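You operate a simulated robot arm through the tools that you are given. There is no shell and no other tool. Be economical: measure what you need, move in short steps, check, and stop when the job is done.

You are at the controls of a simulated robot arm. One attempt, no reset.

Task
Turn the yellow bin from RAGS to MEND: swap the label clips, sock in, cream rolled cloth out.
Fine: MEND clip on the bin's rim; RAGS clip and cloth on the counter; the socks in the drawer stay.
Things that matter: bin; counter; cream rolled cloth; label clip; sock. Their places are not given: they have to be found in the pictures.

Only the result counts: the job must be done as asked and must still hold three seconds after the hand-in. Knocking over, shifting, dropping, spilling or breaking anything else fails it. Flat cloth is picked up by pressing the open fingertips on it (5 to 10 N) and closing them slowly along it; thin cloth reads only 2 to 8 mm in the jaws.

Robot
A 6-joint arm with a two-finger parallel gripper, fixed in place. Base frame: the origin is at the foot of the arm, x ahead of it, y to its left, z up; the work surface is at about z = 900. Readings come in mm, degrees, newtons and seconds.
With the tool pointing down near the work surface it reaches from about 240 to 640 mm from the base axis. Its first joint turns from -66.0 to 66.0 degrees. Payload 2.7 kg.
The TCP is the grasp point between the finger pads, 23 mm short of the fingertips. In the tool frame z runs along the fingers and y along their closing line. Largest opening 94 mm; finger width 38, thickness 10; the body of the gripper, 54 by 96 mm, starts 39 mm behind the TCP.
Orientation is told as [roll, pitch, yaw] about the base's x, y, z axes, in that order, counted from this pose: with the fingers straight down and closing along the base's y, the tool's x points along the base's -x, its y along +y and its z along -z.

Tools
- The arm moves only by the tool arm_command. Its argument "motion" is a list that holds one entry, the list of rows, each a list of 7 numbers: the shift along the tool's x, y, z in units of 25 mm (1.0 is 25 mm), then the turn, a rotation vector about the tool's x, y, z in units of 5 degrees (1.0 is 5 degrees), then the gripper command, from -1 (fully open) to 1 (shut), values between in proportion. In form: [[[dx, dy, dz, rx, ry, rz, hand], ...]]. A call has 1 to 20 rows; each row shifts and turns the commanded pose from where the row before left it, along the tool's axes as they then stand. A call with a number of a shift or a turn outside -1 to 1 is refused whole. A row lasts 0.2 s, in which the tool goes at most 50 mm and 8.6 degrees; a call with a longer step from one row to the next is refused whole, and so is a gripper value outside its range. Where a pose cannot be reached the arm comes as near as it can. A force on the tool above 40 N (or 10 N above the force at the start of the call, whichever is more), or a blocked arm, ends the call early, and 0.2 s more pass. The fingers move at their own pace (about 45 mm/s each) and stop on an object; they squeeze with about 30 N. The grip force told is the motor's: it shows also when the fingers shut on nothing. Time passes only in rows, and 0.2 s behind the last, so rows that do not move let the fingers close. It gives the time, the measured TCP pose, the force on the tool (base axes), the opening and the grip force at its end, in the units of the frame above (readings bear some noise), with the torque about the TCP (base axes, N m) and any sound that the robot's microphone picked up.
- Cameras (640 x 400 px; columns grow to the right, rows downward): "scene" is fixed at [72.6, -426.3, 1402.8]; the picture's right is [0.83, -0.56, 0.00], its down [-0.31, -0.46, -0.83] and it looks along [0.47, 0.69, -0.55] (base axes); focal length 294 px, centre (320, 200). "wrist" rides on the gripper at [86, 16, -74] in the tool frame; the picture's right is [-0.18, 0.98, 0.00], its down [-0.58, -0.11, -0.81] and it looks along [-0.79, -0.15, 0.59] (tool axes); focal length 243 px, centre (320, 200).
- camera(camera): a new picture of that camera. No time passes.
- locate(camera, pixels): for up to 12 pixels [column, row] of the newest picture of that camera ("zoom" is the newest enlarged one), the place [x, y, z] in the base frame of the surface seen there, good to about 3 mm. No time passes.
- zoom(camera, box): a new picture of the part [left, top, right, bottom] of that camera's present view, enlarged. No time passes.
- sign_off(): hands the job in; it is judged then, once.

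Work in short steps. Measure before you move; look again where a grasp or a placing could have gone wrong, and mend it. You have 80 turns and 38 pictures in all, those below and enlarged ones among them. Open the gripper and draw the arm clear of the work before you hand the job in, unless the task says otherwise; then end with one line.

The tools are called after "Request:" by a JSON object that holds its "fn" and its "kwargs". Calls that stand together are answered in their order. arm_command: Moves the arm, as the interface text tells. Its arguments: {"type":"object","properties":{"motion":{"type":"array","items":{"type":"array","items":{"type":"array","items":{"type":"number"}}}}},"required":["motion"]} The other tools are called the same way: camera (camera) takes a picture; locate (camera, pixels) gives the place of the surface under pixels of a picture; zoom (camera, box) takes an enlarged picture of a part of a camera's view; sign_off () hands the job in.

At the start:

```text
time_s: 0.0
eef_pos: [367.4, 170.9, 1246.8]
tool_rot: [0.1, -0.1, -0.1]
contact_force: [-0.6, 0.8, 0.5]
torque: [-0.02, 0.02, 0.01]
finger_gap: 93.8
grasp_force: 0.0
```

scene: 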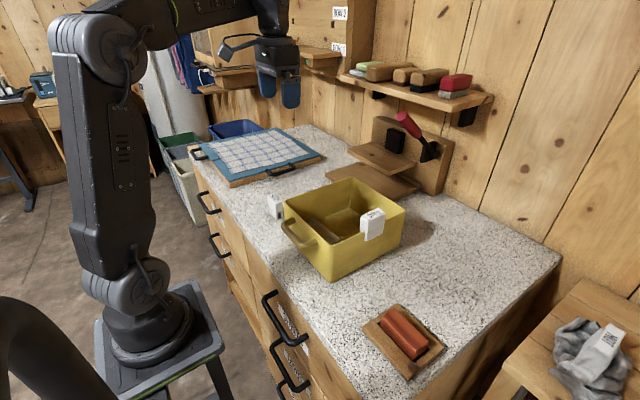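
wrist: 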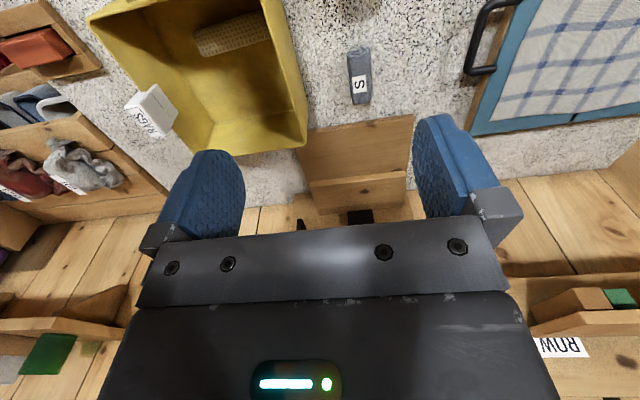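

The bin with a RAGS clip is at about (345,230) in the scene, with a small item at (275,207) and socks at lower right. I enlarge both views to identify them.

Request:
{"fn": "zoom", "kwargs": {"camera": "scene", "box": [240, 160, 440, 285]}}

Request:
{"fn": "zoom", "kwargs": {"camera": "scene", "box": [480, 270, 640, 400]}}

Request:
{"fn": "zoom", "kwargs": {"camera": "wrist", "box": [0, 0, 400, 250]}}

```text
3.20 times, centred on (340, 222) of scene
```

zoom: 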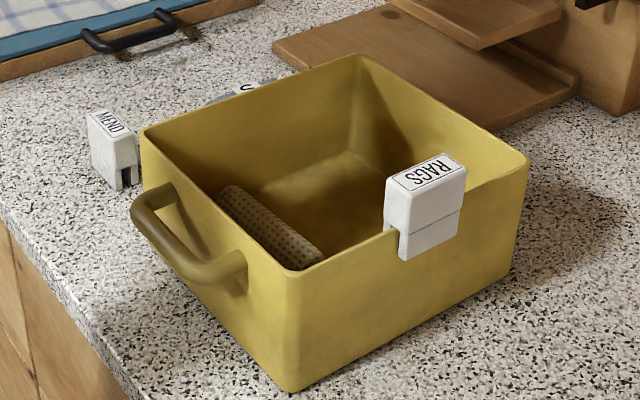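

```text
3.08 times, centred on (560, 335) of scene
```

zoom: 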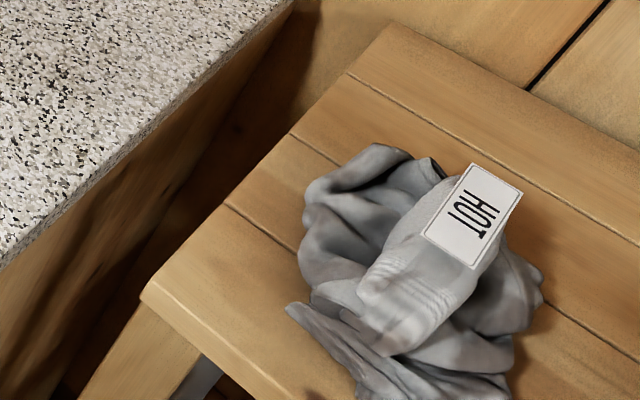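

```text
1.60 times, centred on (200, 125) of wrist
```

zoom: 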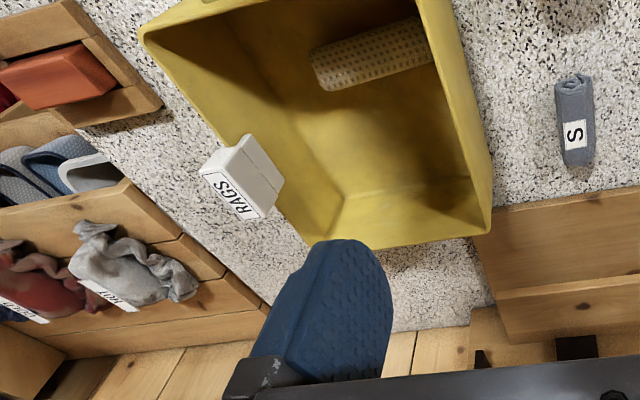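

The MEND clip stands behind the bin (zoomed scene) and a grey roll marked "S" lies on the counter at wrist (358,75). I locate the key points.

Request:
{"fn": "locate", "kwargs": {"camera": "scene", "pixels": [[275, 200], [275, 212], [282, 203], [371, 215], [373, 230], [386, 214], [330, 272], [405, 208], [352, 178], [285, 203], [315, 228], [338, 242]]}}

Request:
{"fn": "locate", "kwargs": {"camera": "wrist", "pixels": [[358, 50], [362, 100], [349, 75], [371, 75], [360, 82], [200, 45], [265, 25], [232, 35], [150, 100], [140, 125], [330, 20], [250, 100]]}}

Request:
{"fn": "zoom", "kwargs": {"camera": "wrist", "box": [300, 0, 420, 120]}}

```text
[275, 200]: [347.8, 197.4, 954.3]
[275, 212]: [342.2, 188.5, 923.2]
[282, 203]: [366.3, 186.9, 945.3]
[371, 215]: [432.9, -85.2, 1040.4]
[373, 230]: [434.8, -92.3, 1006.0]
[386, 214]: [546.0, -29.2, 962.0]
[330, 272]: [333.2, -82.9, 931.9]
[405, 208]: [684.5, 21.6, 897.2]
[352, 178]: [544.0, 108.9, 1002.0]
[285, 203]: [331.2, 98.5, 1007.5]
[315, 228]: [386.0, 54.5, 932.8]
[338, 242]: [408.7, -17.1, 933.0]
```

```text
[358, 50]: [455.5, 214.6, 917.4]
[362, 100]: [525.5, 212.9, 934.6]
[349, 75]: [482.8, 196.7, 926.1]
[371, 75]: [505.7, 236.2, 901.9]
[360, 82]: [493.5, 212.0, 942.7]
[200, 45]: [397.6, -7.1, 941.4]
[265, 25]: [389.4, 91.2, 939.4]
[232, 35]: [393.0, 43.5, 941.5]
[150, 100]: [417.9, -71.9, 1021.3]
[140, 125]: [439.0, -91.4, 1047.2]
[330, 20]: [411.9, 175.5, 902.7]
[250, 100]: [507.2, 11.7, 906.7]
```

```text
3.33 times, centred on (360, 60) of wrist
```

zoom: 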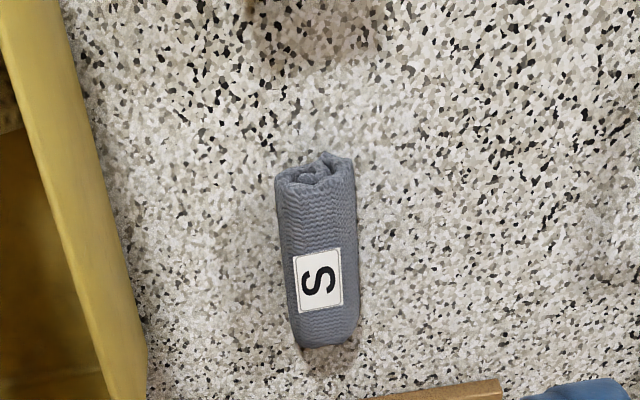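

The counter top is at z≈902, the S roll lies at about (490,213), MEND clip at about (350,195), RAGS clip at about (430,-85), cream roll around (395,45). I tilt the wrist camera down and survey the near counter and any drawer.

Request:
{"fn": "arm_command", "kwargs": {"motion": [[[1, 0, -0.5, 0, 1, 0, -1], [1, 0, -0.5, 0, 1, 0, -1], [0, -1, -0.5, 0, 1, 0, -1], [0, -1, 0, 0, 1, 0, -1], [0, -1, 0, 0, 1, 0, -1], [0, 0, 0, 0, 0, 0, -1]]]}}

Request:
{"fn": "camera", "kwargs": {"camera": "wrist"}}

```text
time_s: 1.4
eef_pos: [308.4, 96.7, 1238.2]
tool_rot: [0.2, 24.8, 0.1]
contact_force: [0.5, 0.0, 0.5]
torque: [-0.01, 0.01, 0.0]
finger_gap: 94.2
grasp_force: 0.1
out of reach, approached as far as the arm can: row 4, 5
```

```text
31 pictures are left
```

wrist: 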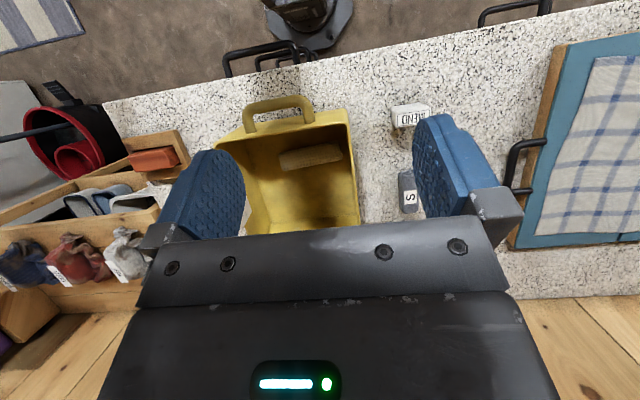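

The top view shows only the S roll, MEND clip and bin as loose items on the near counter. I check the drawers at the front (scene ~(285,340)) and the left part of the wrist view for other socks.

Request:
{"fn": "zoom", "kwargs": {"camera": "scene", "box": [180, 180, 340, 400]}}

Request:
{"fn": "zoom", "kwargs": {"camera": "wrist", "box": [0, 70, 220, 320]}}

Request:
{"fn": "zoom", "kwargs": {"camera": "wrist", "box": [200, 20, 460, 230]}}

Request:
{"fn": "locate", "kwargs": {"camera": "wrist", "pixels": [[120, 255], [75, 255], [265, 50], [100, 200], [150, 155], [405, 180], [410, 200]]}}

```text
1.82 times, centred on (260, 290) of scene
```

zoom: 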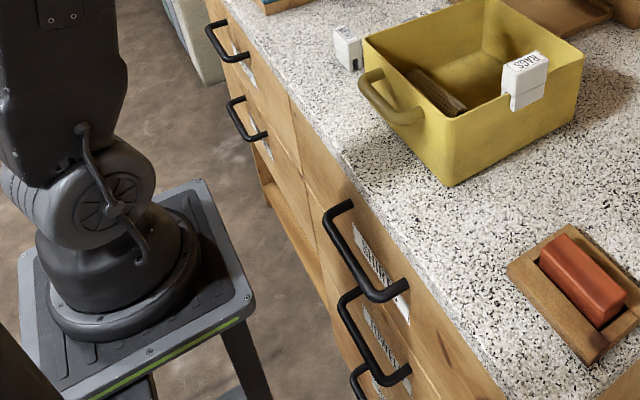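

```text
1.60 times, centred on (110, 195) of wrist
```

zoom: 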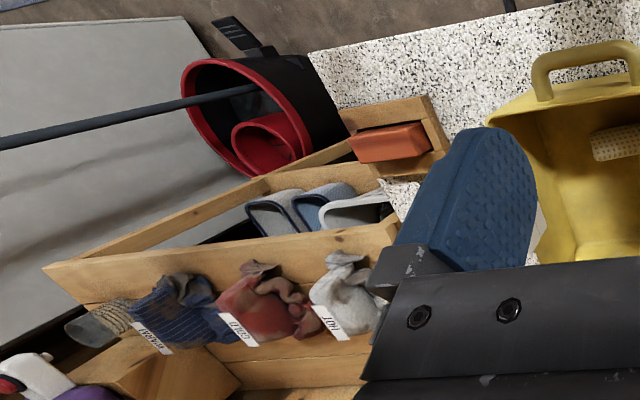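

```text
1.90 times, centred on (330, 125) of wrist
```

zoom: 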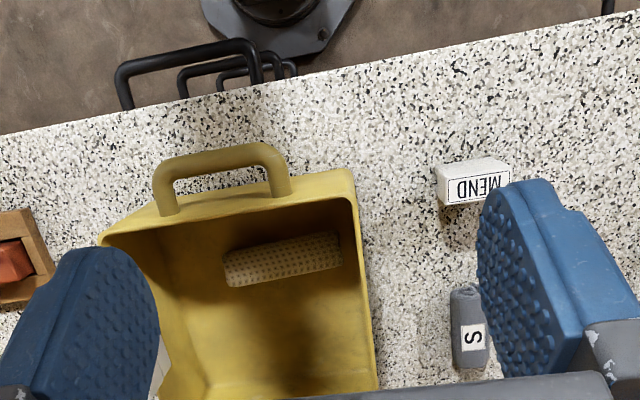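

```text
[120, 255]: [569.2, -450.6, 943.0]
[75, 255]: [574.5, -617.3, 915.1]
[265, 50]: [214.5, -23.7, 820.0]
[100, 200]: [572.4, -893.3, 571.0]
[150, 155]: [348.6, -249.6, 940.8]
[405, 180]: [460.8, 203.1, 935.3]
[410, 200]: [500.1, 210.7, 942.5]
```

Drawers are closed and the hanging/stool socks (HOT etc.) are out of reach, so the S roll on the counter is the sock. Now I measure the rim corners and clip extents in an enlarged scene view.

Request:
{"fn": "zoom", "kwargs": {"camera": "scene", "box": [340, 190, 410, 250]}}

Request:
{"fn": "locate", "kwargs": {"camera": "scene", "pixels": [[286, 201], [333, 245], [404, 212], [351.6, 178.5], [350, 238], [395, 216], [362, 222], [366, 225], [365, 238], [381, 211], [383, 225], [383, 230]]}}

Request:
{"fn": "locate", "kwargs": {"camera": "wrist", "pixels": [[392, 108], [430, 104], [394, 124], [348, 113], [354, 160], [290, 125], [240, 135], [283, 158], [338, 151], [400, 172], [414, 210], [412, 172]]}}

```text
6.67 times, centred on (375, 220) of scene
```

zoom: 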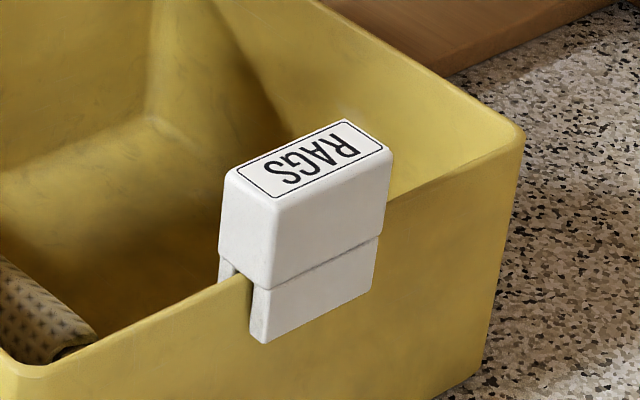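

```text
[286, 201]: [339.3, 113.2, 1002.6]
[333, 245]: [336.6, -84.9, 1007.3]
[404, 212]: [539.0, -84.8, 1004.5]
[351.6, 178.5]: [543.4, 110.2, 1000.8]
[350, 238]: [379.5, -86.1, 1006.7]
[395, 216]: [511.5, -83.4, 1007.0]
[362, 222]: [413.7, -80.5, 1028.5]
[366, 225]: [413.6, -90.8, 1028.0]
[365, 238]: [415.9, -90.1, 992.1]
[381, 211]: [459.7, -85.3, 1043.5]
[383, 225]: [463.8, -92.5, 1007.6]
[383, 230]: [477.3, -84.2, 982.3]
```

```text
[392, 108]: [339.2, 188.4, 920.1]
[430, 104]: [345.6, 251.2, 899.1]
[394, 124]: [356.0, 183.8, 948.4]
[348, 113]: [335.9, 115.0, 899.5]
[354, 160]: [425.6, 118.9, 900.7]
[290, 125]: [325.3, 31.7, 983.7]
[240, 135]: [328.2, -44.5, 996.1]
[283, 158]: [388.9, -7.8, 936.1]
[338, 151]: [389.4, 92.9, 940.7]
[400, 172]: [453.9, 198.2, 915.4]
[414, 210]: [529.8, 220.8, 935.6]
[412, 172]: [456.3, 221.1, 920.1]
```

The bin is axis-aligned (x 335–543, y −86–112, rim z≈1005); the RAGS clip spans x≈413–463. I measure its thickness in the enlarged view.

Request:
{"fn": "locate", "kwargs": {"camera": "zoom", "pixels": [[235, 174], [272, 202], [345, 124], [386, 152], [310, 160], [330, 230], [266, 335], [368, 288], [225, 250], [225, 265], [250, 295], [300, 270]]}}

```text
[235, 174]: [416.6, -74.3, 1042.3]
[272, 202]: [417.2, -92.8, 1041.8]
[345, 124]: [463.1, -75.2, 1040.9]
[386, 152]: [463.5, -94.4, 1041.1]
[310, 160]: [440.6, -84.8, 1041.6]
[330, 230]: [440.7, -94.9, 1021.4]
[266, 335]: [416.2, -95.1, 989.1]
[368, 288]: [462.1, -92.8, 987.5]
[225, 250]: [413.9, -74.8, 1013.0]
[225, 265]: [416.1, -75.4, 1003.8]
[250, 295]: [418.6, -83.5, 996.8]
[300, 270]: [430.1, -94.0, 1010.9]
```

RAGS clip centre (440,−84), top z≈1042. I turn the tool straight down again and head above it.

Request:
{"fn": "arm_command", "kwargs": {"motion": [[[0, -0.5, 0, 0, -1, 0, -1], [0, -0.5, 0, 0, -1, 0, -1], [0, -0.5, 0, 0, -1, 0, -1], [0, -0.5, 0, 0, -1, 0, -1], [0, -0.5, 0, 0, -1, 0, -1], [-1, -1, 0, 0, 0, 0, -1], [-1, -1, 0, 0, 0, 0, -1], [-1, -1, 0, 0, 0, 0, -1], [-1, -1, 0, 0, 0, 0, -1], [-1, -0.7, 0, 0, 0, 0, -1], [0, 0, 0, 0, 0, 0, -1]]]}}

```text
time_s: 3.8
eef_pos: [435.2, -84.6, 1242.1]
tool_rot: [-0.1, 0.1, -0.1]
contact_force: [-0.9, 0.2, 0.2]
torque: [0.02, 0.0, 0.01]
finger_gap: 93.9
grasp_force: 0.1
```

The tool stands at (435,−85,1242), straight down; I descend 211 mm to grip height at z≈1031.

Request:
{"fn": "arm_command", "kwargs": {"motion": [[[-0.2, 0, 1, 0, 0, 0, -1], [0, 0, 1, 0, 0, 0, -1], [0, 0, 1, 0, 0, 0, -1], [0, 0, 1, 0, 0, 0, -1], [0, 0, 1, 0, 0, 0, -1], [0, 0, 1, 0, 0, 0, -1], [0, 0, 0.8, 0, 0, 0, -1], [0, 0, 0.8, 0, 0, 0, -1], [0, 0, 0.5, 0, 0, 0, -1], [0, 0, 0.34, 0, 0, 0, -1], [0, 0, 0, 0, 0, 0, -1]]]}}

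Request:
{"fn": "zoom", "kwargs": {"camera": "scene", "box": [310, 160, 430, 260]}}

```text
time_s: 6.2
eef_pos: [437.8, -84.7, 1030.6]
tool_rot: [0.1, -0.1, 0.0]
contact_force: [0.3, -0.6, 0.4]
torque: [0.0, -0.02, 0.01]
finger_gap: 94.0
grasp_force: 0.2
```

```text
4.00 times, centred on (370, 210) of scene
```

zoom: 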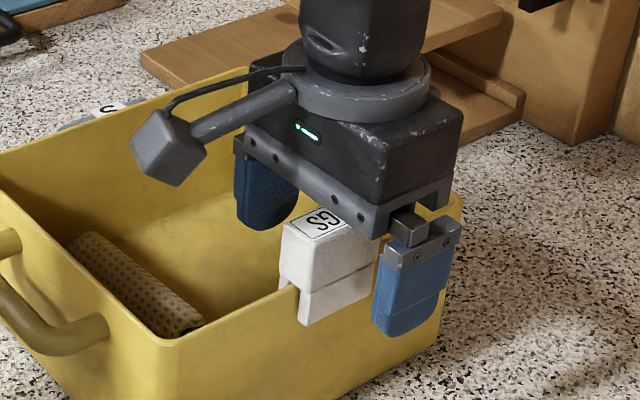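

The fingers straddle the clip at (437.8,−84.7,1030.6) evenly. I close and wait.

Request:
{"fn": "arm_command", "kwargs": {"motion": [[[0, 0, 0, 0, 0, 0, 0.2], [0, 0, 0, 0, 0, 0, 0.35], [0, 0, 0, 0, 0, 0, 0.45], [0, 0, 0, 0, 0, 0, 0.6], [0, 0, 0, 0, 0, 0, 1], [0, 0, 0, 0, 0, 0, 1], [0, 0, 0, 0, 0, 0, 1]]]}}

```text
time_s: 7.8
eef_pos: [437.8, -84.9, 1030.0]
tool_rot: [0.0, 0.0, 0.0]
contact_force: [0.2, 0.2, 0.1]
torque: [0.02, -0.02, -0.03]
finger_gap: 23.1
grasp_force: 29.8
```

The clip is held (gap 23.1, 30 N, no side force). I lift slowly 30 mm, watching the force.

Request:
{"fn": "arm_command", "kwargs": {"motion": [[[0, 0, -0.15, 0, 0, 0, 1], [0, 0, -0.15, 0, 0, 0, 1], [0, 0, -0.3, 0, 0, 0, 1], [0, 0, -0.4, 0, 0, 0, 1], [0, 0, -0.6, 0, 0, 0, 1], [0, 0, -0.6, 0, 0, 0, 1], [0, 0, 0, 0, 0, 0, 1]]]}}

Request:
{"fn": "zoom", "kwargs": {"camera": "scene", "box": [240, 150, 440, 290]}}

```text
time_s: 9.4
eef_pos: [440.0, -84.8, 1083.9]
tool_rot: [0.0, 0.0, 0.1]
contact_force: [0.1, 0.0, -0.7]
torque: [0.0, 0.0, -0.02]
finger_gap: 23.1
grasp_force: 29.6
```

```text
2.86 times, centred on (340, 220) of scene
```

zoom: 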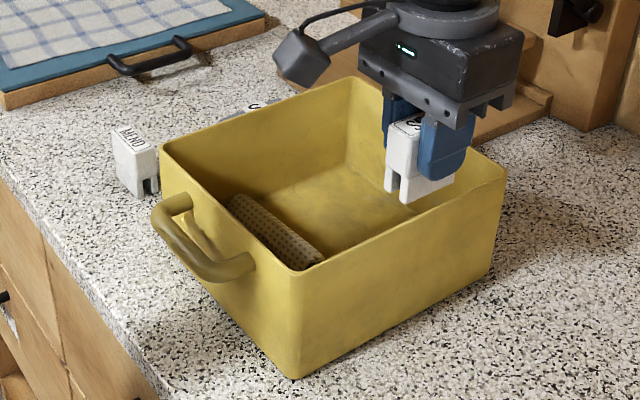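

The RAGS clip is free and the bin has not moved. I carry it to the clear counter at about (440,−170) and lower it to just above the surface.

Request:
{"fn": "arm_command", "kwargs": {"motion": [[[0, -0.9, 0, 0, 0, 0, 1], [0, -0.9, 0, 0, 0, 0, 1], [0, -0.9, 0, 0, 0, 0, 1], [0, -0.7, 0, 0, 0, 0, 1], [0, 0, 0.9, 0, 0, 0, 1], [0, 0, 0.9, 0, 0, 0, 1], [0, 0, 0.9, 0, 0, 0, 1], [0, 0, 0.9, 0, 0, 0, 1], [0, 0, 0.8, 0, 0, 0, 1], [0, 0, 0.6, 0, 0, 0, 1], [0, 0, 0, 0, 0, 0, 1]]]}}

Request:
{"fn": "zoom", "kwargs": {"camera": "scene", "box": [310, 190, 470, 310]}}

```text
time_s: 11.8
eef_pos: [440.1, -168.7, 960.6]
tool_rot: [0.0, 0.0, 0.1]
contact_force: [0.1, -0.6, 0.0]
torque: [-0.02, -0.02, 0.0]
finger_gap: 23.2
grasp_force: 30.3
```

```text
3.33 times, centred on (390, 250) of scene
```

zoom: 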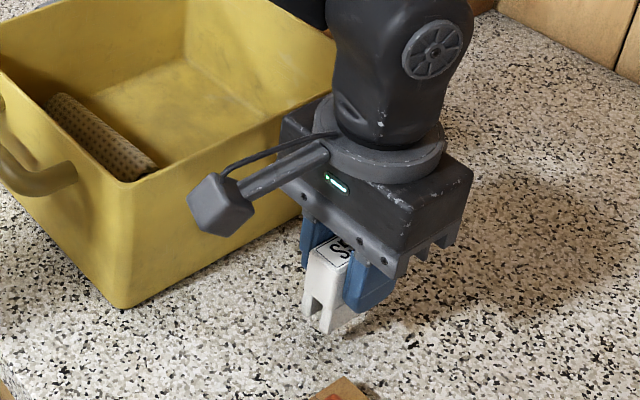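

The clip is just above the counter; I lower in 2–3 mm steps until contact shows.

Request:
{"fn": "arm_command", "kwargs": {"motion": [[[0, 0, 0.12, 0, 0, 0, 1], [0, 0, 0.12, 0, 0, 0, 1], [0, 0, 0.1, 0, 0, 0, 1], [0, 0, 0.08, 0, 0, 0, 1], [0, 0, 0.06, 0, 0, 0, 1], [0, 0, 0, 0, 0, 0, 1]]]}}

```text
time_s: 13.2
eef_pos: [440.7, -169.7, 947.2]
tool_rot: [-0.1, 0.0, 0.0]
contact_force: [0.3, 0.7, -0.3]
torque: [0.01, -0.03, -0.02]
finger_gap: 23.1
grasp_force: 29.9
```

No contact yet at 947; continuing in 1 mm steps.

Request:
{"fn": "arm_command", "kwargs": {"motion": [[[0, 0, 0.04, 0, 0, 0, 1], [0, 0, 0.04, 0, 0, 0, 1], [0, 0, 0, 0, 0, 0, 1]]]}}

```text
time_s: 14.0
eef_pos: [440.0, -170.3, 945.1]
tool_rot: [0.1, 0.0, 0.0]
contact_force: [0.4, 0.8, -1.0]
torque: [0.0, -0.03, 0.02]
finger_gap: 23.1
grasp_force: 29.9
```

Request:
{"fn": "arm_command", "kwargs": {"motion": [[[0, 0, 0.04, 0, 0, 0, 1], [0, 0, 0.04, 0, 0, 0, 1], [0, 0, 0.04, 0, 0, 0, 1], [0, 0, 0, 0, 0, 0, 1]]]}}

```text
time_s: 15.0
eef_pos: [439.3, -170.3, 942.6]
tool_rot: [-0.1, 0.0, 0.0]
contact_force: [0.4, 0.1, 0.2]
torque: [-0.05, 0.02, -0.04]
finger_gap: 23.4
grasp_force: 30.0
```

No contact at 942.6 yet; I lower further in small steps.

Request:
{"fn": "arm_command", "kwargs": {"motion": [[[0, 0, 0.04, 0, 0, 0, 1], [0, 0, 0.04, 0, 0, 0, 1], [0, 0, 0.04, 0, 0, 0, 1], [0, 0, 0, 0, 0, 0, 1]]]}}

Request:
{"fn": "zoom", "kwargs": {"camera": "scene", "box": [360, 240, 420, 300]}}

```text
time_s: 16.0
eef_pos: [439.4, -169.5, 942.3]
tool_rot: [-0.1, -0.2, -0.1]
contact_force: [-9.2, 5.5, 25.1]
torque: [0.21, 0.42, 0.03]
finger_gap: 23.3
grasp_force: 29.9
```

```text
6.67 times, centred on (390, 270) of scene
```

zoom: 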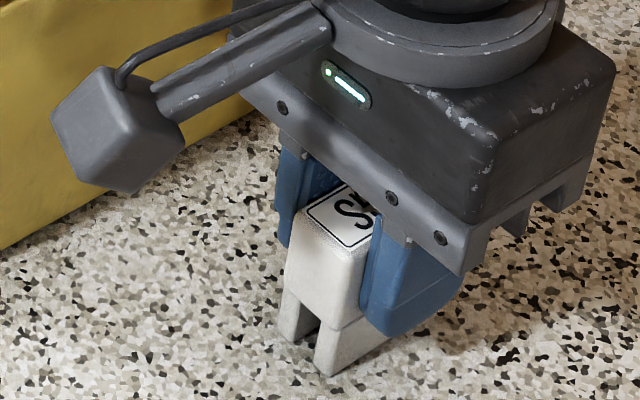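

Firm contact (25 N) at 942.3. I ease up 2 mm, open partway and rise.

Request:
{"fn": "arm_command", "kwargs": {"motion": [[[0, 0, -0.08, 0, 0, 0, 1], [0, 0, 0, 0, 0, 0, 1], [0, 0, 0, 0, 0, 0, 0.3], [0, 0, 0, 0, 0, 0, 0.1], [0, 0, 0, 0, 0, 0, 0], [0, 0, 0, 0, 0, 0, 0], [0, 0, -0.6, 0, 0, 0, 0], [0, 0, -1, 0, 0, 0, 0], [0, 0, -1, 0, 0, 0, 0], [0, 0, -1, 0, 0, 0, 0], [0, 0, -1, 0, 0, 0, 0], [0, 0, -1, 0, 0, 0, -1], [0, 0, -1, 0, 0, 0, -1], [0, 0, 0, 0, 0, 0, -1]]]}}

Request:
{"fn": "camera", "kwargs": {"camera": "scene"}}

```text
time_s: 19.0
eef_pos: [439.6, -170.1, 1106.9]
tool_rot: [0.1, 0.0, 0.0]
contact_force: [-0.4, 0.5, 0.6]
torque: [0.04, 0.0, -0.03]
finger_gap: 93.9
grasp_force: 0.0
```

```text
22 pictures are left
```

scene: 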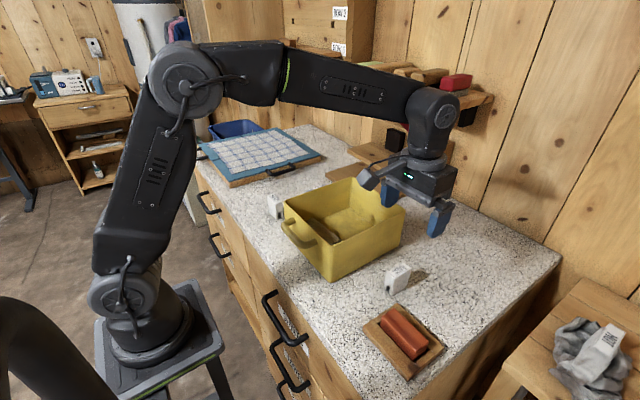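

RAGS stands upright on the counter at scene (397,278). Next the cream roll, whose axis runs along y at x≈388; I rotate the tool so that the fingers close along x, and look into the bin from the −y side.

Request:
{"fn": "arm_command", "kwargs": {"motion": [[[0, 0, -0.25, 0, 0, -1, -1], [0, 0, -0.25, 0, 0, -1, -1], [0, 0, -0.25, 0, 0, -1, -1], [0, 0, -0.25, 0, 0, -1, -1], [0, 0, -0.25, 0, 0, -1, -1], [0, 0, -0.25, 0, 0, -1, -1], [0, 0, -0.25, 0, 0, -1, -1], [0, 0, -0.25, 0, 0, -1, -1], [0, 0, -0.25, 0, 0, -1, -1], [0, 0, -0.25, 0, 0, -1, -1], [0, 0, -0.25, 0, 0, -1, -1], [0, 0, -0.25, 0, 0, -1, -1], [0, 0, -0.25, 0, 0, -1, -1], [0, 0, -0.25, 0, 0, -1, -1], [0, 0, -0.25, 0, 0, -1, -1], [0, 0, 0, 0, 0, -1, -1], [0, 0, 0, 0, 0, -1, -1], [0, 0, 0, 0, 0, -1, -1], [0, 0, 0, 0, 0, 0, -1]]]}}

Request:
{"fn": "arm_command", "kwargs": {"motion": [[[-1, 0.4, 0, 0, 0, 0, -1], [-1, 0.4, 0, 0, 0, 0, -1], [-1, 0.4, 0, 0, 0, 0, -1], [-1, 0.4, 0, 0, 0, 0, -1], [0, 0, 0, 0, 1, 0, -1], [0, 0, 0, 0, 1, 0, -1], [0, 0, 0, 0, 1, 0, -1], [0, 0, 0, 0, 1, 0, -1], [0, 0, 0, 0, 1, 0, -1], [0, 0, 0, 0, 0, 0, -1]]]}}

Request:
{"fn": "camera", "kwargs": {"camera": "wrist"}}

```text
time_s: 23.0
eef_pos: [439.7, -169.1, 1200.6]
tool_rot: [0.0, 0.1, 90.1]
contact_force: [0.8, 0.3, -0.7]
torque: [-0.01, 0.02, -0.02]
finger_gap: 94.0
grasp_force: 0.1
```

```text
time_s: 25.2
eef_pos: [399.2, -69.3, 1201.3]
tool_rot: [-0.1, 25.1, 90.0]
contact_force: [0.3, 0.2, -0.1]
torque: [-0.02, -0.03, 0.0]
finger_gap: 94.2
grasp_force: 0.0
```

```text
21 pictures are left
```

wrist: 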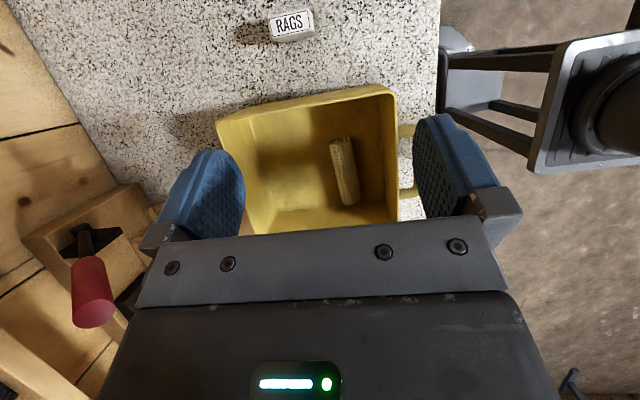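

The cream roll is at wrist (345,170) and near the handle wall. I enlarge and measure it and the inside walls.

Request:
{"fn": "zoom", "kwargs": {"camera": "wrist", "box": [210, 80, 430, 240]}}

Request:
{"fn": "locate", "kwargs": {"camera": "wrist", "pixels": [[342, 140], [350, 203], [342, 142], [346, 170], [334, 170], [357, 170], [365, 170], [375, 170], [385, 170], [392, 170], [397, 170], [320, 170]]}}

```text
2.50 times, centred on (320, 160) of wrist
```

zoom: 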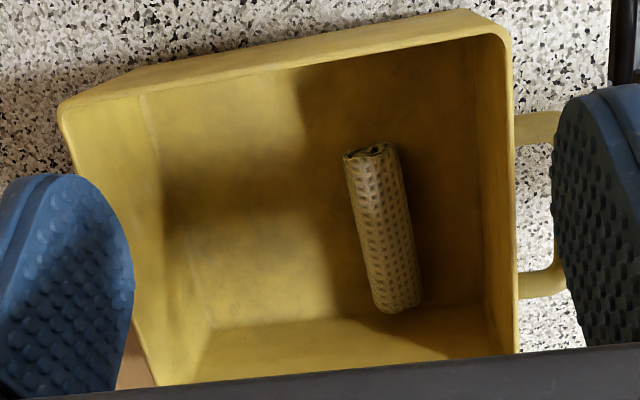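

```text
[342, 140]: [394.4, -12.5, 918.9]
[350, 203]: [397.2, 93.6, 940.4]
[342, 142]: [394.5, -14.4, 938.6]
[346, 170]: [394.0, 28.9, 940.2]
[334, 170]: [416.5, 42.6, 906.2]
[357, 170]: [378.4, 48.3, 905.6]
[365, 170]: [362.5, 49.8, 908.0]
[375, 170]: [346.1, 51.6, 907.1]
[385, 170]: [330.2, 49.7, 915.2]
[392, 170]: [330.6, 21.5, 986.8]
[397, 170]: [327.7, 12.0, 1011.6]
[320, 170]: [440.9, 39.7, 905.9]
```

The roll's centre is (394,40), diameter ≈34, bin floor z≈906, near wall inner face x≈335. I straighten up, move over it and preset the opening to about 60 mm.

Request:
{"fn": "arm_command", "kwargs": {"motion": [[[0, 0, 0, 0, -1, 0, -0.28], [0, 0, 0, 0, -1, 0, -0.28], [0, 0, 0, 0, -1, 0, -0.28], [0, 0, 0, 0, -1, 0, -0.28], [0, 0, 0, 0, -1, 0, -0.28], [-1, 0.2, 0, 0, 0, 0, -0.28], [-1, 0, 0, 0, 0, 0, -0.28], [-1, 0, 0, 0, 0, 0, -0.28], [-1, 0, 0, 0, 0, 0, -0.28], [-0.4, 0, 0, 0, 0, 0, -0.28], [0, 0, 1, 0, 0, 0, -0.28], [0, 0, 1, 0, 0, 0, -0.28], [0, 0, 1, 0, 0, 0, -0.28], [0, 0, 1, 0, 0, 0, -0.28], [0, 0, 1, 0, 0, 0, -0.28], [0, 0, 1, 0, 0, 0, -0.28], [0, 0, 0, 0, 0, 0, -0.28]]]}}

Request:
{"fn": "zoom", "kwargs": {"camera": "wrist", "box": [120, 0, 520, 250]}}

Request:
{"fn": "zoom", "kwargs": {"camera": "scene", "box": [250, 120, 430, 280]}}

```text
time_s: 28.8
eef_pos: [395.6, 40.9, 1049.6]
tool_rot: [0.0, 0.0, 90.0]
contact_force: [-0.4, 1.2, 0.5]
torque: [0.01, -0.02, -0.01]
finger_gap: 60.3
grasp_force: 0.1
```

```text
1.60 times, centred on (320, 125) of wrist
```

zoom: 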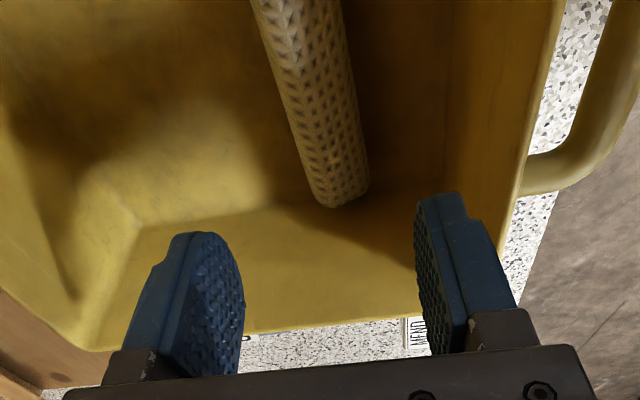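

```text
2.50 times, centred on (340, 200) of scene
```

zoom: 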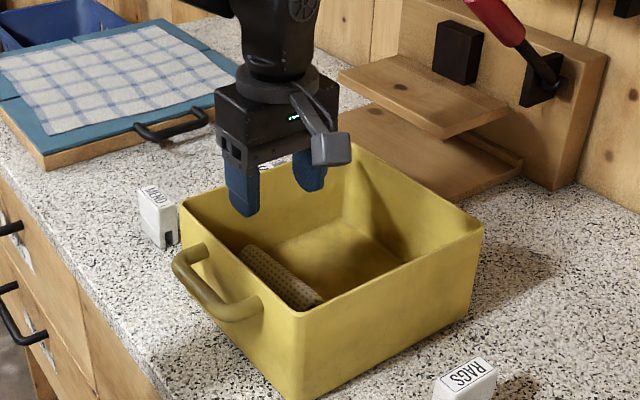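

I check the roll's axis once more from both views before descending.

Request:
{"fn": "locate", "kwargs": {"camera": "zoom", "pixels": [[250, 252], [270, 268], [285, 278], [300, 292], [262, 274], [285, 266], [310, 285]]}}

Request:
{"fn": "locate", "kwargs": {"camera": "wrist", "pixels": [[310, 20], [325, 60], [330, 100], [308, 60], [338, 60], [420, 60], [440, 60], [448, 100]]}}

```text
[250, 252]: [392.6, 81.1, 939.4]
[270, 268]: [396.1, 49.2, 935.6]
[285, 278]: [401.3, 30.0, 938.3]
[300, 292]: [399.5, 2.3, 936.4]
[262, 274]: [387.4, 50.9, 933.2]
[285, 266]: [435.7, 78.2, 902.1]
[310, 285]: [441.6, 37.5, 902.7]
```

```text
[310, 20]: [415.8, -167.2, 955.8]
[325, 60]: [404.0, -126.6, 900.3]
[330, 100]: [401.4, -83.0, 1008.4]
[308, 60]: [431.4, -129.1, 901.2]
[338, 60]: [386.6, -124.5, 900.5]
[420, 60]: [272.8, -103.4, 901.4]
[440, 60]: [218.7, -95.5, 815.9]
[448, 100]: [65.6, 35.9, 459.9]
```

The roll axis is at x≈396, matching the TCP. I descend to z≈933 between roll and wall.

Request:
{"fn": "arm_command", "kwargs": {"motion": [[[0, 0, 0.8, 0, 0, 0, -0.28], [0, 0, 0.8, 0, 0, 0, -0.28], [0, 0, 0.8, 0, 0, 0, -0.28], [0, 0, 0.7, 0, 0, 0, -0.28], [0, 0, 0.6, 0, 0, 0, -0.28], [0, 0, 0.5, 0, 0, 0, -0.28], [0, 0, 0.3, 0, 0, 0, -0.28], [0, 0, 0.16, 0, 0, 0, -0.28], [0, 0, 0, 0, 0, 0, -0.28]]]}}

```text
time_s: 30.8
eef_pos: [396.7, 41.2, 932.8]
tool_rot: [-0.1, 0.0, 89.9]
contact_force: [0.2, 0.6, -0.8]
torque: [0.04, -0.01, -0.04]
finger_gap: 60.2
grasp_force: 0.1
```

No contact. I close slowly on the roll.

Request:
{"fn": "arm_command", "kwargs": {"motion": [[[0, 0, 0, 0, 0, 0, 0.1], [0, 0, 0, 0, 0, 0, 0.25], [0, 0, 0, 0, 0, 0, 0.4], [0, 0, 0, 0, 0, 0, 0.6], [0, 0, 0, 0, 0, 0, 1], [0, 0, 0, 0, 0, 0, 1], [0, 0, 0, 0, 0, 0, 1]]]}}

```text
time_s: 32.4
eef_pos: [395.3, 40.5, 933.0]
tool_rot: [0.0, 0.0, 90.0]
contact_force: [-0.9, -0.5, 1.4]
torque: [0.02, -0.02, -0.02]
finger_gap: 39.8
grasp_force: 30.3
```

Gripped (gap 39.8, 30 N). I lift straight out of the bin and check, also measuring free counter to the right.

Request:
{"fn": "arm_command", "kwargs": {"motion": [[[0, 0, -0.3, 0, 0, 0, 1], [0, 0, -0.6, 0, 0, 0, 1], [0, 0, -0.8, 0, 0, 0, 1], [0, 0, -0.9, 0, 0, 0, 1], [0, 0, -0.9, 0, 0, 0, 1], [0, 0, -0.9, 0, 0, 0, 1], [0, 0, -0.9, 0, 0, 0, 1], [0, 0, -0.9, 0, 0, 0, 1], [0, 0, 0, 0, 0, 0, 1]]]}}

Request:
{"fn": "camera", "kwargs": {"camera": "scene"}}

Request:
{"fn": "locate", "kwargs": {"camera": "scene", "pixels": [[440, 250], [470, 270], [430, 235], [500, 270], [520, 290], [420, 255]]}}

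```text
time_s: 34.4
eef_pos: [395.1, 40.3, 1088.2]
tool_rot: [0.0, 0.0, 90.0]
contact_force: [-0.2, 0.5, -1.0]
torque: [0.0, -0.01, -0.02]
finger_gap: 39.1
grasp_force: 29.9
```

```text
17 pictures are left
```

scene: 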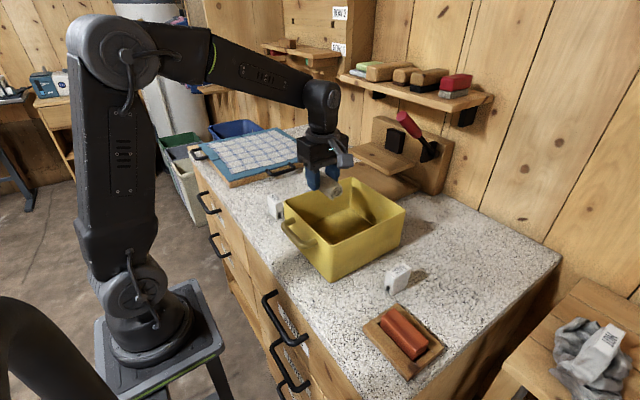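

```text
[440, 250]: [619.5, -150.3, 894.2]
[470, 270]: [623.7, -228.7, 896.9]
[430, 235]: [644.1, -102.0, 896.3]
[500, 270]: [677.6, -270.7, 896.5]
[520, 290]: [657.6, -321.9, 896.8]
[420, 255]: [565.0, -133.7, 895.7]
```

The roll is out. Counter around (565,−165) is clear, so I carry it there at height.

Request:
{"fn": "arm_command", "kwargs": {"motion": [[[1, -0.8, 0, 0, 0, 0, 1], [1, -0.8, 0, 0, 0, 0, 1], [1, -0.8, 0, 0, 0, 0, 1], [1, -0.8, 0, 0, 0, 0, 1], [1, -0.8, 0, 0, 0, 0, 1], [1, -0.8, 0, 0, 0, 0, 1], [1, -0.8, 0, 0, 0, 0, 1], [1, -0.8, 0, 0, 0, 0, 1], [0.2, -0.4, 0, 0, 0, 0, 1], [0, 0, 1, 0, 0, 0, 1], [0, 0, 1, 0, 0, 0, 1], [0, 0, 1, 0, 0, 0, 1], [0, 0, 1, 0, 0, 0, 1], [0, 0, 1, 0, 0, 0, 1], [0, 0, 0.6, 0, 0, 0, 1], [0, 0, 0.3, 0, 0, 0, 1], [0, 0, 0, 0, 0, 0, 1]]]}}

Request:
{"fn": "zoom", "kwargs": {"camera": "scene", "box": [340, 170, 520, 300]}}

```text
time_s: 38.0
eef_pos: [566.1, -164.7, 938.9]
tool_rot: [0.0, 0.0, 90.1]
contact_force: [-0.5, 0.1, -0.9]
torque: [0.0, -0.01, 0.03]
finger_gap: 40.2
grasp_force: 30.3
```

```text
3.08 times, centred on (430, 235) of scene
```

zoom: 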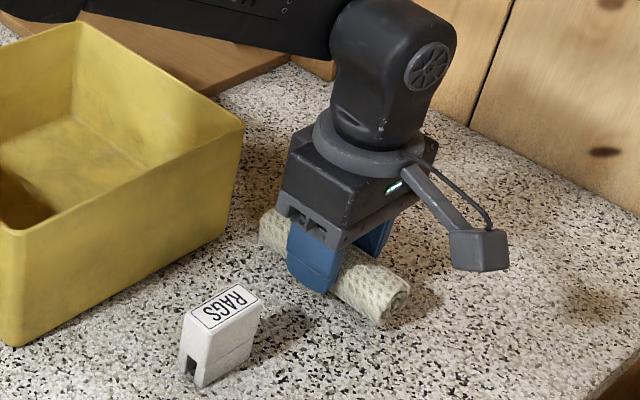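

The roll hovers about 12 mm above the counter, clear of bin and RAGS clip. I lower in small steps for contact.

Request:
{"fn": "arm_command", "kwargs": {"motion": [[[0, 0, 0.12, 0, 0, 0, 1], [0, 0, 0.12, 0, 0, 0, 1], [0, 0, 0.08, 0, 0, 0, 1], [0, 0, 0.08, 0, 0, 0, 1], [0, 0, 0, 0, 0, 0, 1]]]}}

```text
time_s: 39.2
eef_pos: [565.7, -165.0, 931.0]
tool_rot: [-0.1, -0.1, 89.9]
contact_force: [-0.8, 0.6, 1.2]
torque: [0.07, -0.01, -0.04]
finger_gap: 39.8
grasp_force: 30.2
```

Request:
{"fn": "arm_command", "kwargs": {"motion": [[[0, 0, 0.04, 0, 0, 0, 1], [0, 0, 0.04, 0, 0, 0, 1], [0, 0, 0.04, 0, 0, 0, 1], [0, 0, 0, 0, 0, 0, 1]]]}}

```text
time_s: 40.2
eef_pos: [565.1, -164.0, 930.7]
tool_rot: [-0.2, 0.1, 90.1]
contact_force: [-1.5, -0.5, 16.4]
torque: [0.37, 0.04, 0.05]
finger_gap: 39.9
grasp_force: 29.8
```

Contact (16 N). I ease up slightly, open to 60 mm and rise.

Request:
{"fn": "arm_command", "kwargs": {"motion": [[[0, 0, -0.08, 0, 0, 0, 1], [0, 0, 0, 0, 0, 0, 0.15], [0, 0, 0, 0, 0, 0, 0], [0, 0, 0, 0, 0, 0, -0.28], [0, 0, 0, 0, 0, 0, -0.28], [0, 0, -0.3, 0, 0, 0, -0.28], [0, 0, -0.8, 0, 0, 0, -0.28], [0, 0, -1, 0, 0, 0, -0.28], [0, 0, -1, 0, 0, 0, -0.28], [0, 0, -1, 0, 0, 0, -0.28], [0, 0, -1, 0, 0, 0, -0.28], [0, 0, -1, 0, 0, 0, -0.28], [0, 0, -1, 0, 0, 0, -0.28], [0, 0, 0, 0, 0, 0, -0.28]]]}}

Request:
{"fn": "zoom", "kwargs": {"camera": "scene", "box": [250, 120, 490, 300]}}

```text
time_s: 43.2
eef_pos: [563.7, -165.9, 1106.9]
tool_rot: [0.0, 0.0, 90.0]
contact_force: [0.3, 0.8, 0.8]
torque: [-0.01, 0.01, 0.01]
finger_gap: 60.3
grasp_force: 0.1
```

```text
2.22 times, centred on (370, 210) of scene
```

zoom: 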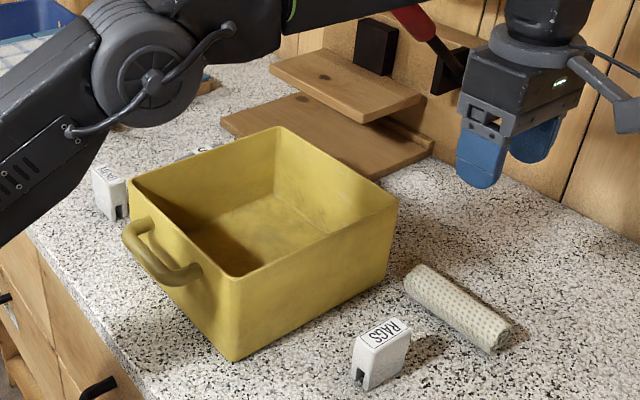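

The cloth rests on the counter. Before going for the S roll at (492,210), I measure the wooden boards beside it for clearance.

Request:
{"fn": "locate", "kwargs": {"camera": "zoom", "pixels": [[274, 70], [225, 125], [378, 176], [360, 120], [418, 98], [320, 55], [200, 150], [300, 100], [385, 45], [405, 20]]}}

```text
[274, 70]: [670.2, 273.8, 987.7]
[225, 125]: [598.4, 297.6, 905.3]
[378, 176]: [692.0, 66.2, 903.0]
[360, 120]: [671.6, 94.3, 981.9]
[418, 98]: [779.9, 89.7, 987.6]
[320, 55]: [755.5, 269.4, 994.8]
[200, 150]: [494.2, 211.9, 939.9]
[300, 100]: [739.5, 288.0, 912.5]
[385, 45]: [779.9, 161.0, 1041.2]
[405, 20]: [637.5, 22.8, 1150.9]
```

The boards start at x≈600 (the red handle at about (637,23,1151)), so I first pull back in x, turn the tool to yaw 0, then travel to above the S roll.

Request:
{"fn": "arm_command", "kwargs": {"motion": [[[0, 0.8, 0, 0, 0, 0, -0.28], [0, 0.8, 0, 0, 0, 0, -0.28], [0, 0.8, 0, 0, 0, 0, -0.28], [0, 0.8, 0, 0, 0, 0, -0.28], [0, 0, 0, 0, 0, 1, -0.28], [0, 0, 0, 0, 0, 1, -0.28], [0, 0, 0, 0, 0, 1, -0.28], [0, 0, 0, 0, 0, 1, -0.28], [0, 0, 0, 0, 0, 1, -0.28], [0, 0, 0, 0, 0, 1, -0.28], [0, 0, 0, 0, 0, 1, -0.28], [0, 0, 0, 0, 0, 1, -0.28], [0, 0, 0, 0, 0, 1, -0.28], [0, 0, 0, 0, 0, 1, -0.28], [0, 0, 0, 0, 0, 1, -0.28], [0, 0, 0, 0, 0, 1, -0.28], [0, 0, 0, 0, 0, 1, -0.28], [0, 0, 0, 0, 0, 1, -0.28], [0, 0, 0, 0, 0, 1, -0.28], [0, 0, 0, 0, 0, 1, -0.28]]]}}

Request:
{"fn": "arm_command", "kwargs": {"motion": [[[0.3, 0.2, 0, 0, 0, 1, -0.28], [0.3, 0.2, 0, 0, 0, 1, -0.28], [0.4, 1, 0, 0, 0, 0, -0.28], [0.4, 1, 0, 0, 0, 0, -0.28], [0.2, 1, 0, 0, 0, 0, -0.28], [0, 1, 0, 0, 0, 0, -0.28], [0, 1, 0, 0, 0, 0, -0.28], [0, 1, 0, 0, 0, 0, -0.28], [0, 1, 0, 0, 0, 0, -0.28], [0, 1, 0, 0, 0, 0, -0.28], [0, 1, 0, 0, 0, 0, -0.28], [0, 1, 0, 0, 0, 0, -0.28], [0, 1, 0, 0, 0, 0, -0.28], [0, 1, 0, 0, 0, 0, -0.28], [0, 1, 0, 0, 0, 0, -0.28], [0, 1, 0, 0, 0, 0, -0.28], [0, 0, 0, 0, 0, 0, -0.28]]]}}

Request:
{"fn": "camera", "kwargs": {"camera": "wrist"}}

```text
time_s: 47.4
eef_pos: [486.1, -165.1, 1106.8]
tool_rot: [0.0, 0.0, 9.9]
contact_force: [-0.1, 0.4, -0.5]
torque: [0.0, -0.02, 0.0]
finger_gap: 60.1
grasp_force: 0.1
```

```text
time_s: 51.0
eef_pos: [443.9, 192.8, 1106.9]
tool_rot: [0.0, 0.0, 0.0]
contact_force: [0.1, 1.0, 0.4]
torque: [-0.02, 0.0, 0.04]
finger_gap: 59.7
grasp_force: 0.1
```

```text
14 pictures are left
```

wrist: 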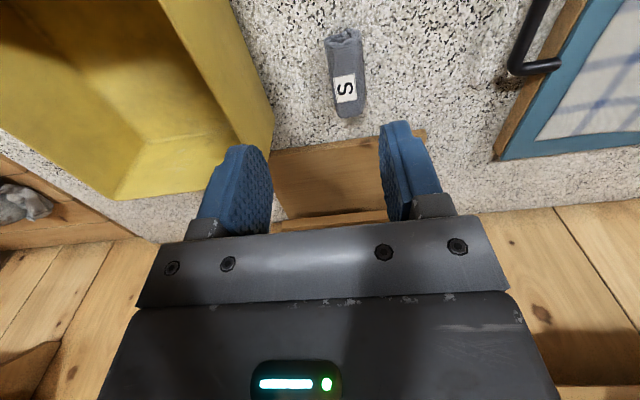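

I see the S roll at wrist (345,70); locate its ends and sides.

Request:
{"fn": "locate", "kwargs": {"camera": "wrist", "pixels": [[343, 40], [347, 70], [349, 105], [331, 70], [361, 70], [349, 114], [336, 105], [362, 105], [328, 42], [358, 42]]}}

```text
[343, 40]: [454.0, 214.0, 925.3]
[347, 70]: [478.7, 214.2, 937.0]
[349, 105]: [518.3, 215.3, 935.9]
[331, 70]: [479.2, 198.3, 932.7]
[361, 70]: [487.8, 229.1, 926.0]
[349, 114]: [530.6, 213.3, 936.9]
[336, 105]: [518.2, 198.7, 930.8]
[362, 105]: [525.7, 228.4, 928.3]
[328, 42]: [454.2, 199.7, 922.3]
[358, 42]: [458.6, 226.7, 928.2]
```

Roll centre is (492,214), top 938. I move above and descend to z≈928 with 60 mm opening.

Request:
{"fn": "arm_command", "kwargs": {"motion": [[[-0.96, 0.43, 0, 0, 0, 0, -0.28], [-0.96, 0.42, 0, 0, 0, 0, -0.28], [0, 0, 1, 0, 0, 0, -0.28], [0, 0, 1, 0, 0, 0, -0.28], [0, 0, 1, 0, 0, 0, -0.28], [0, 0, 1, 0, 0, 0, -0.28], [0, 0, 0.9, 0, 0, 0, -0.28], [0, 0, 0.9, 0, 0, 0, -0.28], [0, 0, 0.6, 0, 0, 0, -0.28], [0, 0, 0.4, 0, 0, 0, -0.28], [0, 0, 0.3, 0, 0, 0, -0.28], [0, 0, 0.06, 0, 0, 0, -0.28], [0, 0, 0, 0, 0, 0, -0.28]]]}}

```text
time_s: 53.8
eef_pos: [491.7, 213.9, 927.6]
tool_rot: [-0.1, 0.0, 0.0]
contact_force: [0.2, 0.7, 0.6]
torque: [-0.01, 0.02, -0.03]
finger_gap: 60.3
grasp_force: 0.0
```

At the roll with no contact; I close slowly and lift a little.

Request:
{"fn": "arm_command", "kwargs": {"motion": [[[0, 0, 0, 0, 0, 0, 0.1], [0, 0, 0, 0, 0, 0, 0.25], [0, 0, 0, 0, 0, 0, 0.4], [0, 0, 0, 0, 0, 0, 0.6], [0, 0, 0, 0, 0, 0, 1], [0, 0, 0, 0, 0, 0, 1], [0, 0, -0.3, 0, 0, 0, 1], [0, 0, -0.6, 0, 0, 0, 1], [0, 0, -0.8, 0, 0, 0, 1], [0, 0, -1, 0, 0, 0, 1], [0, 0, -1, 0, 0, 0, 1], [0, 0, -1, 0, 0, 0, 1], [0, 0, -1, 0, 0, 0, 1], [0, 0, 0, 0, 0, 0, 1]]]}}

Request:
{"fn": "zoom", "kwargs": {"camera": "scene", "box": [240, 110, 440, 280]}}

```text
time_s: 56.8
eef_pos: [491.4, 216.4, 1068.6]
tool_rot: [0.1, 0.0, -0.1]
contact_force: [-0.2, 0.4, -0.3]
torque: [-0.04, -0.03, 0.04]
finger_gap: 44.1
grasp_force: 30.9
```

```text
2.35 times, centred on (340, 195) of scene
```

zoom: 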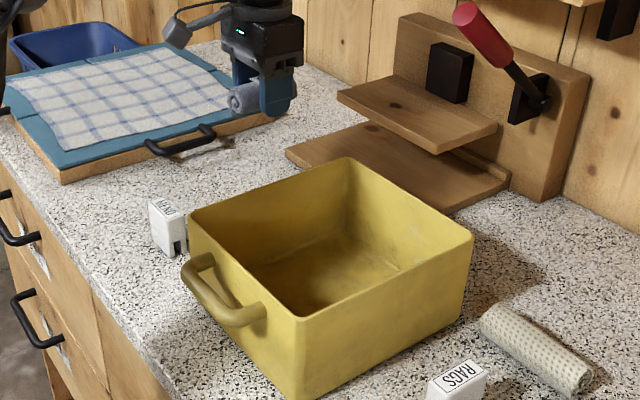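

The sock is held (gap 44). I carry it over the bin centre at (460,15) and lower it toward the floor.

Request:
{"fn": "arm_command", "kwargs": {"motion": [[[0, -0.9, -0.4, 0, 0, 0, 1], [0.2, -0.9, 0, 0, 0, 0, 1], [0.2, -0.9, 0, 0, 0, 0, 1], [0.2, -0.9, 0, 0, 0, 0, 1], [0.2, -0.9, 0, 0, 0, 0, 1], [0.2, -0.9, 0, 0, 0, 0, 1], [0.2, -0.9, 0, 0, 0, 0, 1], [0.04, -0.9, 0, 0, 0, 0, 1], [0, -0.84, 0, 0, 0, 0, 1], [0, 0, 0.9, 0, 0, 0, 1], [0, 0, 0.9, 0, 0, 0, 1], [0, 0, 0.9, 0, 0, 0, 1], [0, 0, 0.9, 0, 0, 0, 1], [0, 0, 0.8, 0, 0, 0, 1], [0, 0, 0.5, 0, 0, 0, 1], [0, 0, 0.4, 0, 0, 0, 1], [0, 0, 0, 0, 0, 0, 1]]]}}

```text
time_s: 60.4
eef_pos: [459.4, 12.6, 948.2]
tool_rot: [0.0, 0.0, 0.0]
contact_force: [-0.1, -0.2, -0.5]
torque: [-0.02, -0.07, 0.01]
finger_gap: 44.2
grasp_force: 30.2
```

At z 948 with no contact; I lower in small steps to about 936.

Request:
{"fn": "arm_command", "kwargs": {"motion": [[[0, 0, 0.12, 0, 0, 0, 1], [0, 0, 0.12, 0, 0, 0, 1], [0, 0, 0.1, 0, 0, 0, 1], [0, 0, 0.06, 0, 0, 0, 1], [0, 0, 0.04, 0, 0, 0, 1], [0, 0, 0, 0, 0, 0, 1]]]}}

```text
time_s: 61.8
eef_pos: [461.1, 14.1, 937.0]
tool_rot: [0.0, -0.1, 0.0]
contact_force: [-0.1, 1.2, 4.0]
torque: [0.06, -0.12, 0.02]
finger_gap: 43.7
grasp_force: 29.9
```

Light contact with the floor (4 N). I open and rise straight out.

Request:
{"fn": "arm_command", "kwargs": {"motion": [[[0, 0, 0, 0, 0, 0, 0.05], [0, 0, 0, 0, 0, 0, -0.1], [0, 0, 0, 0, 0, 0, -0.3], [0, 0, 0, 0, 0, 0, -0.3], [0, 0, -0.3, 0, 0, 0, -0.3], [0, 0, -0.8, 0, 0, 0, -0.3], [0, 0, -1, 0, 0, 0, -0.3], [0, 0, -1, 0, 0, 0, -0.3], [0, 0, -1, 0, 0, 0, -0.3], [0, 0, -1, 0, 0, 0, -0.3], [0, 0, -1, 0, 0, 0, -0.3], [0, 0, -1, 0, 0, 0, -0.3], [0, 0, 0, 0, 0, 0, -0.3]]]}}

Request:
{"fn": "zoom", "kwargs": {"camera": "scene", "box": [250, 160, 410, 290]}}

Request:
{"fn": "locate", "kwargs": {"camera": "zoom", "pixels": [[145, 130], [480, 190]]}}

```text
time_s: 64.6
eef_pos: [459.6, 15.1, 1116.4]
tool_rot: [0.0, 0.0, -0.1]
contact_force: [-0.9, -0.5, 0.1]
torque: [-0.03, -0.03, -0.01]
finger_gap: 61.1
grasp_force: 0.0
```

```text
3.08 times, centred on (330, 225) of scene
```

zoom: 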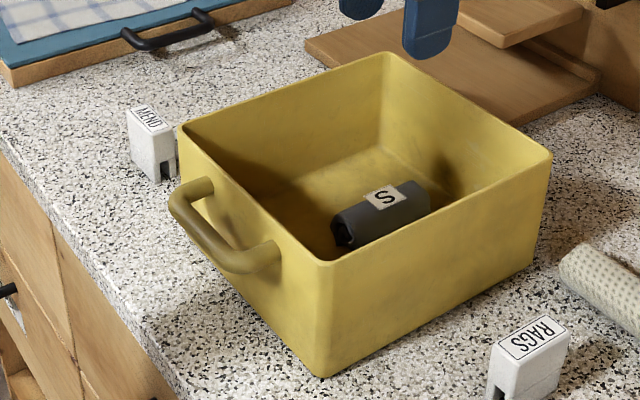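

```text
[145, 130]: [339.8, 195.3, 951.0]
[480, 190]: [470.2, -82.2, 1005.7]
```

The sock is in the bin. The MEND clip is at zoom (150,145); I enlarge it to see its slot and exact extents.

Request:
{"fn": "zoom", "kwargs": {"camera": "scene", "box": [255, 180, 315, 225]}}

Request:
{"fn": "zoom", "kwargs": {"camera": "scene", "box": [370, 250, 430, 300]}}

```text
8.89 times, centred on (285, 202) of scene
```

zoom: 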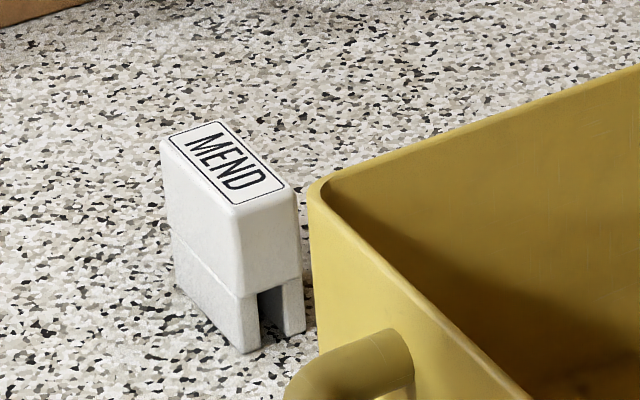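

```text
8.00 times, centred on (400, 275) of scene
```

zoom: 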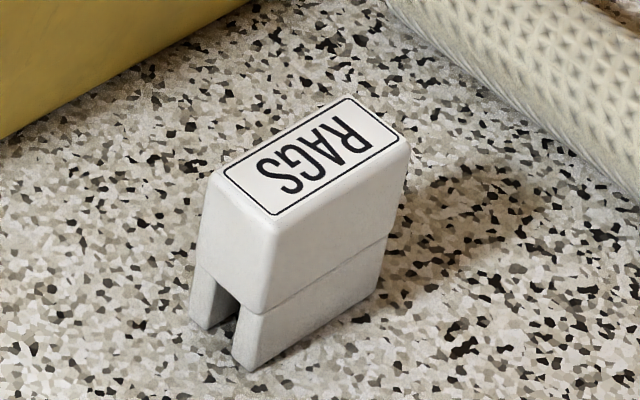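

Both clips look symmetric with a central slot (~9 mm). I locate the MEND top corners.

Request:
{"fn": "locate", "kwargs": {"camera": "scene", "pixels": [[268.1, 196.2], [275.3, 202.4], [281.3, 201], [273.5, 194.4], [274.7, 198.4], [271, 205], [279, 208], [276.5, 218]]}}

```text
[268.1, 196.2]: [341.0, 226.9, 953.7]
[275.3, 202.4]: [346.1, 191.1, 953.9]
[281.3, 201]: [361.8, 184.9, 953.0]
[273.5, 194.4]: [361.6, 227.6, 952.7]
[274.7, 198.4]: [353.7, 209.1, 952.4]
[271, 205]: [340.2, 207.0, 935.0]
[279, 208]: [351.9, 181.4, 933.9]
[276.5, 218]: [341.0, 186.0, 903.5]
```

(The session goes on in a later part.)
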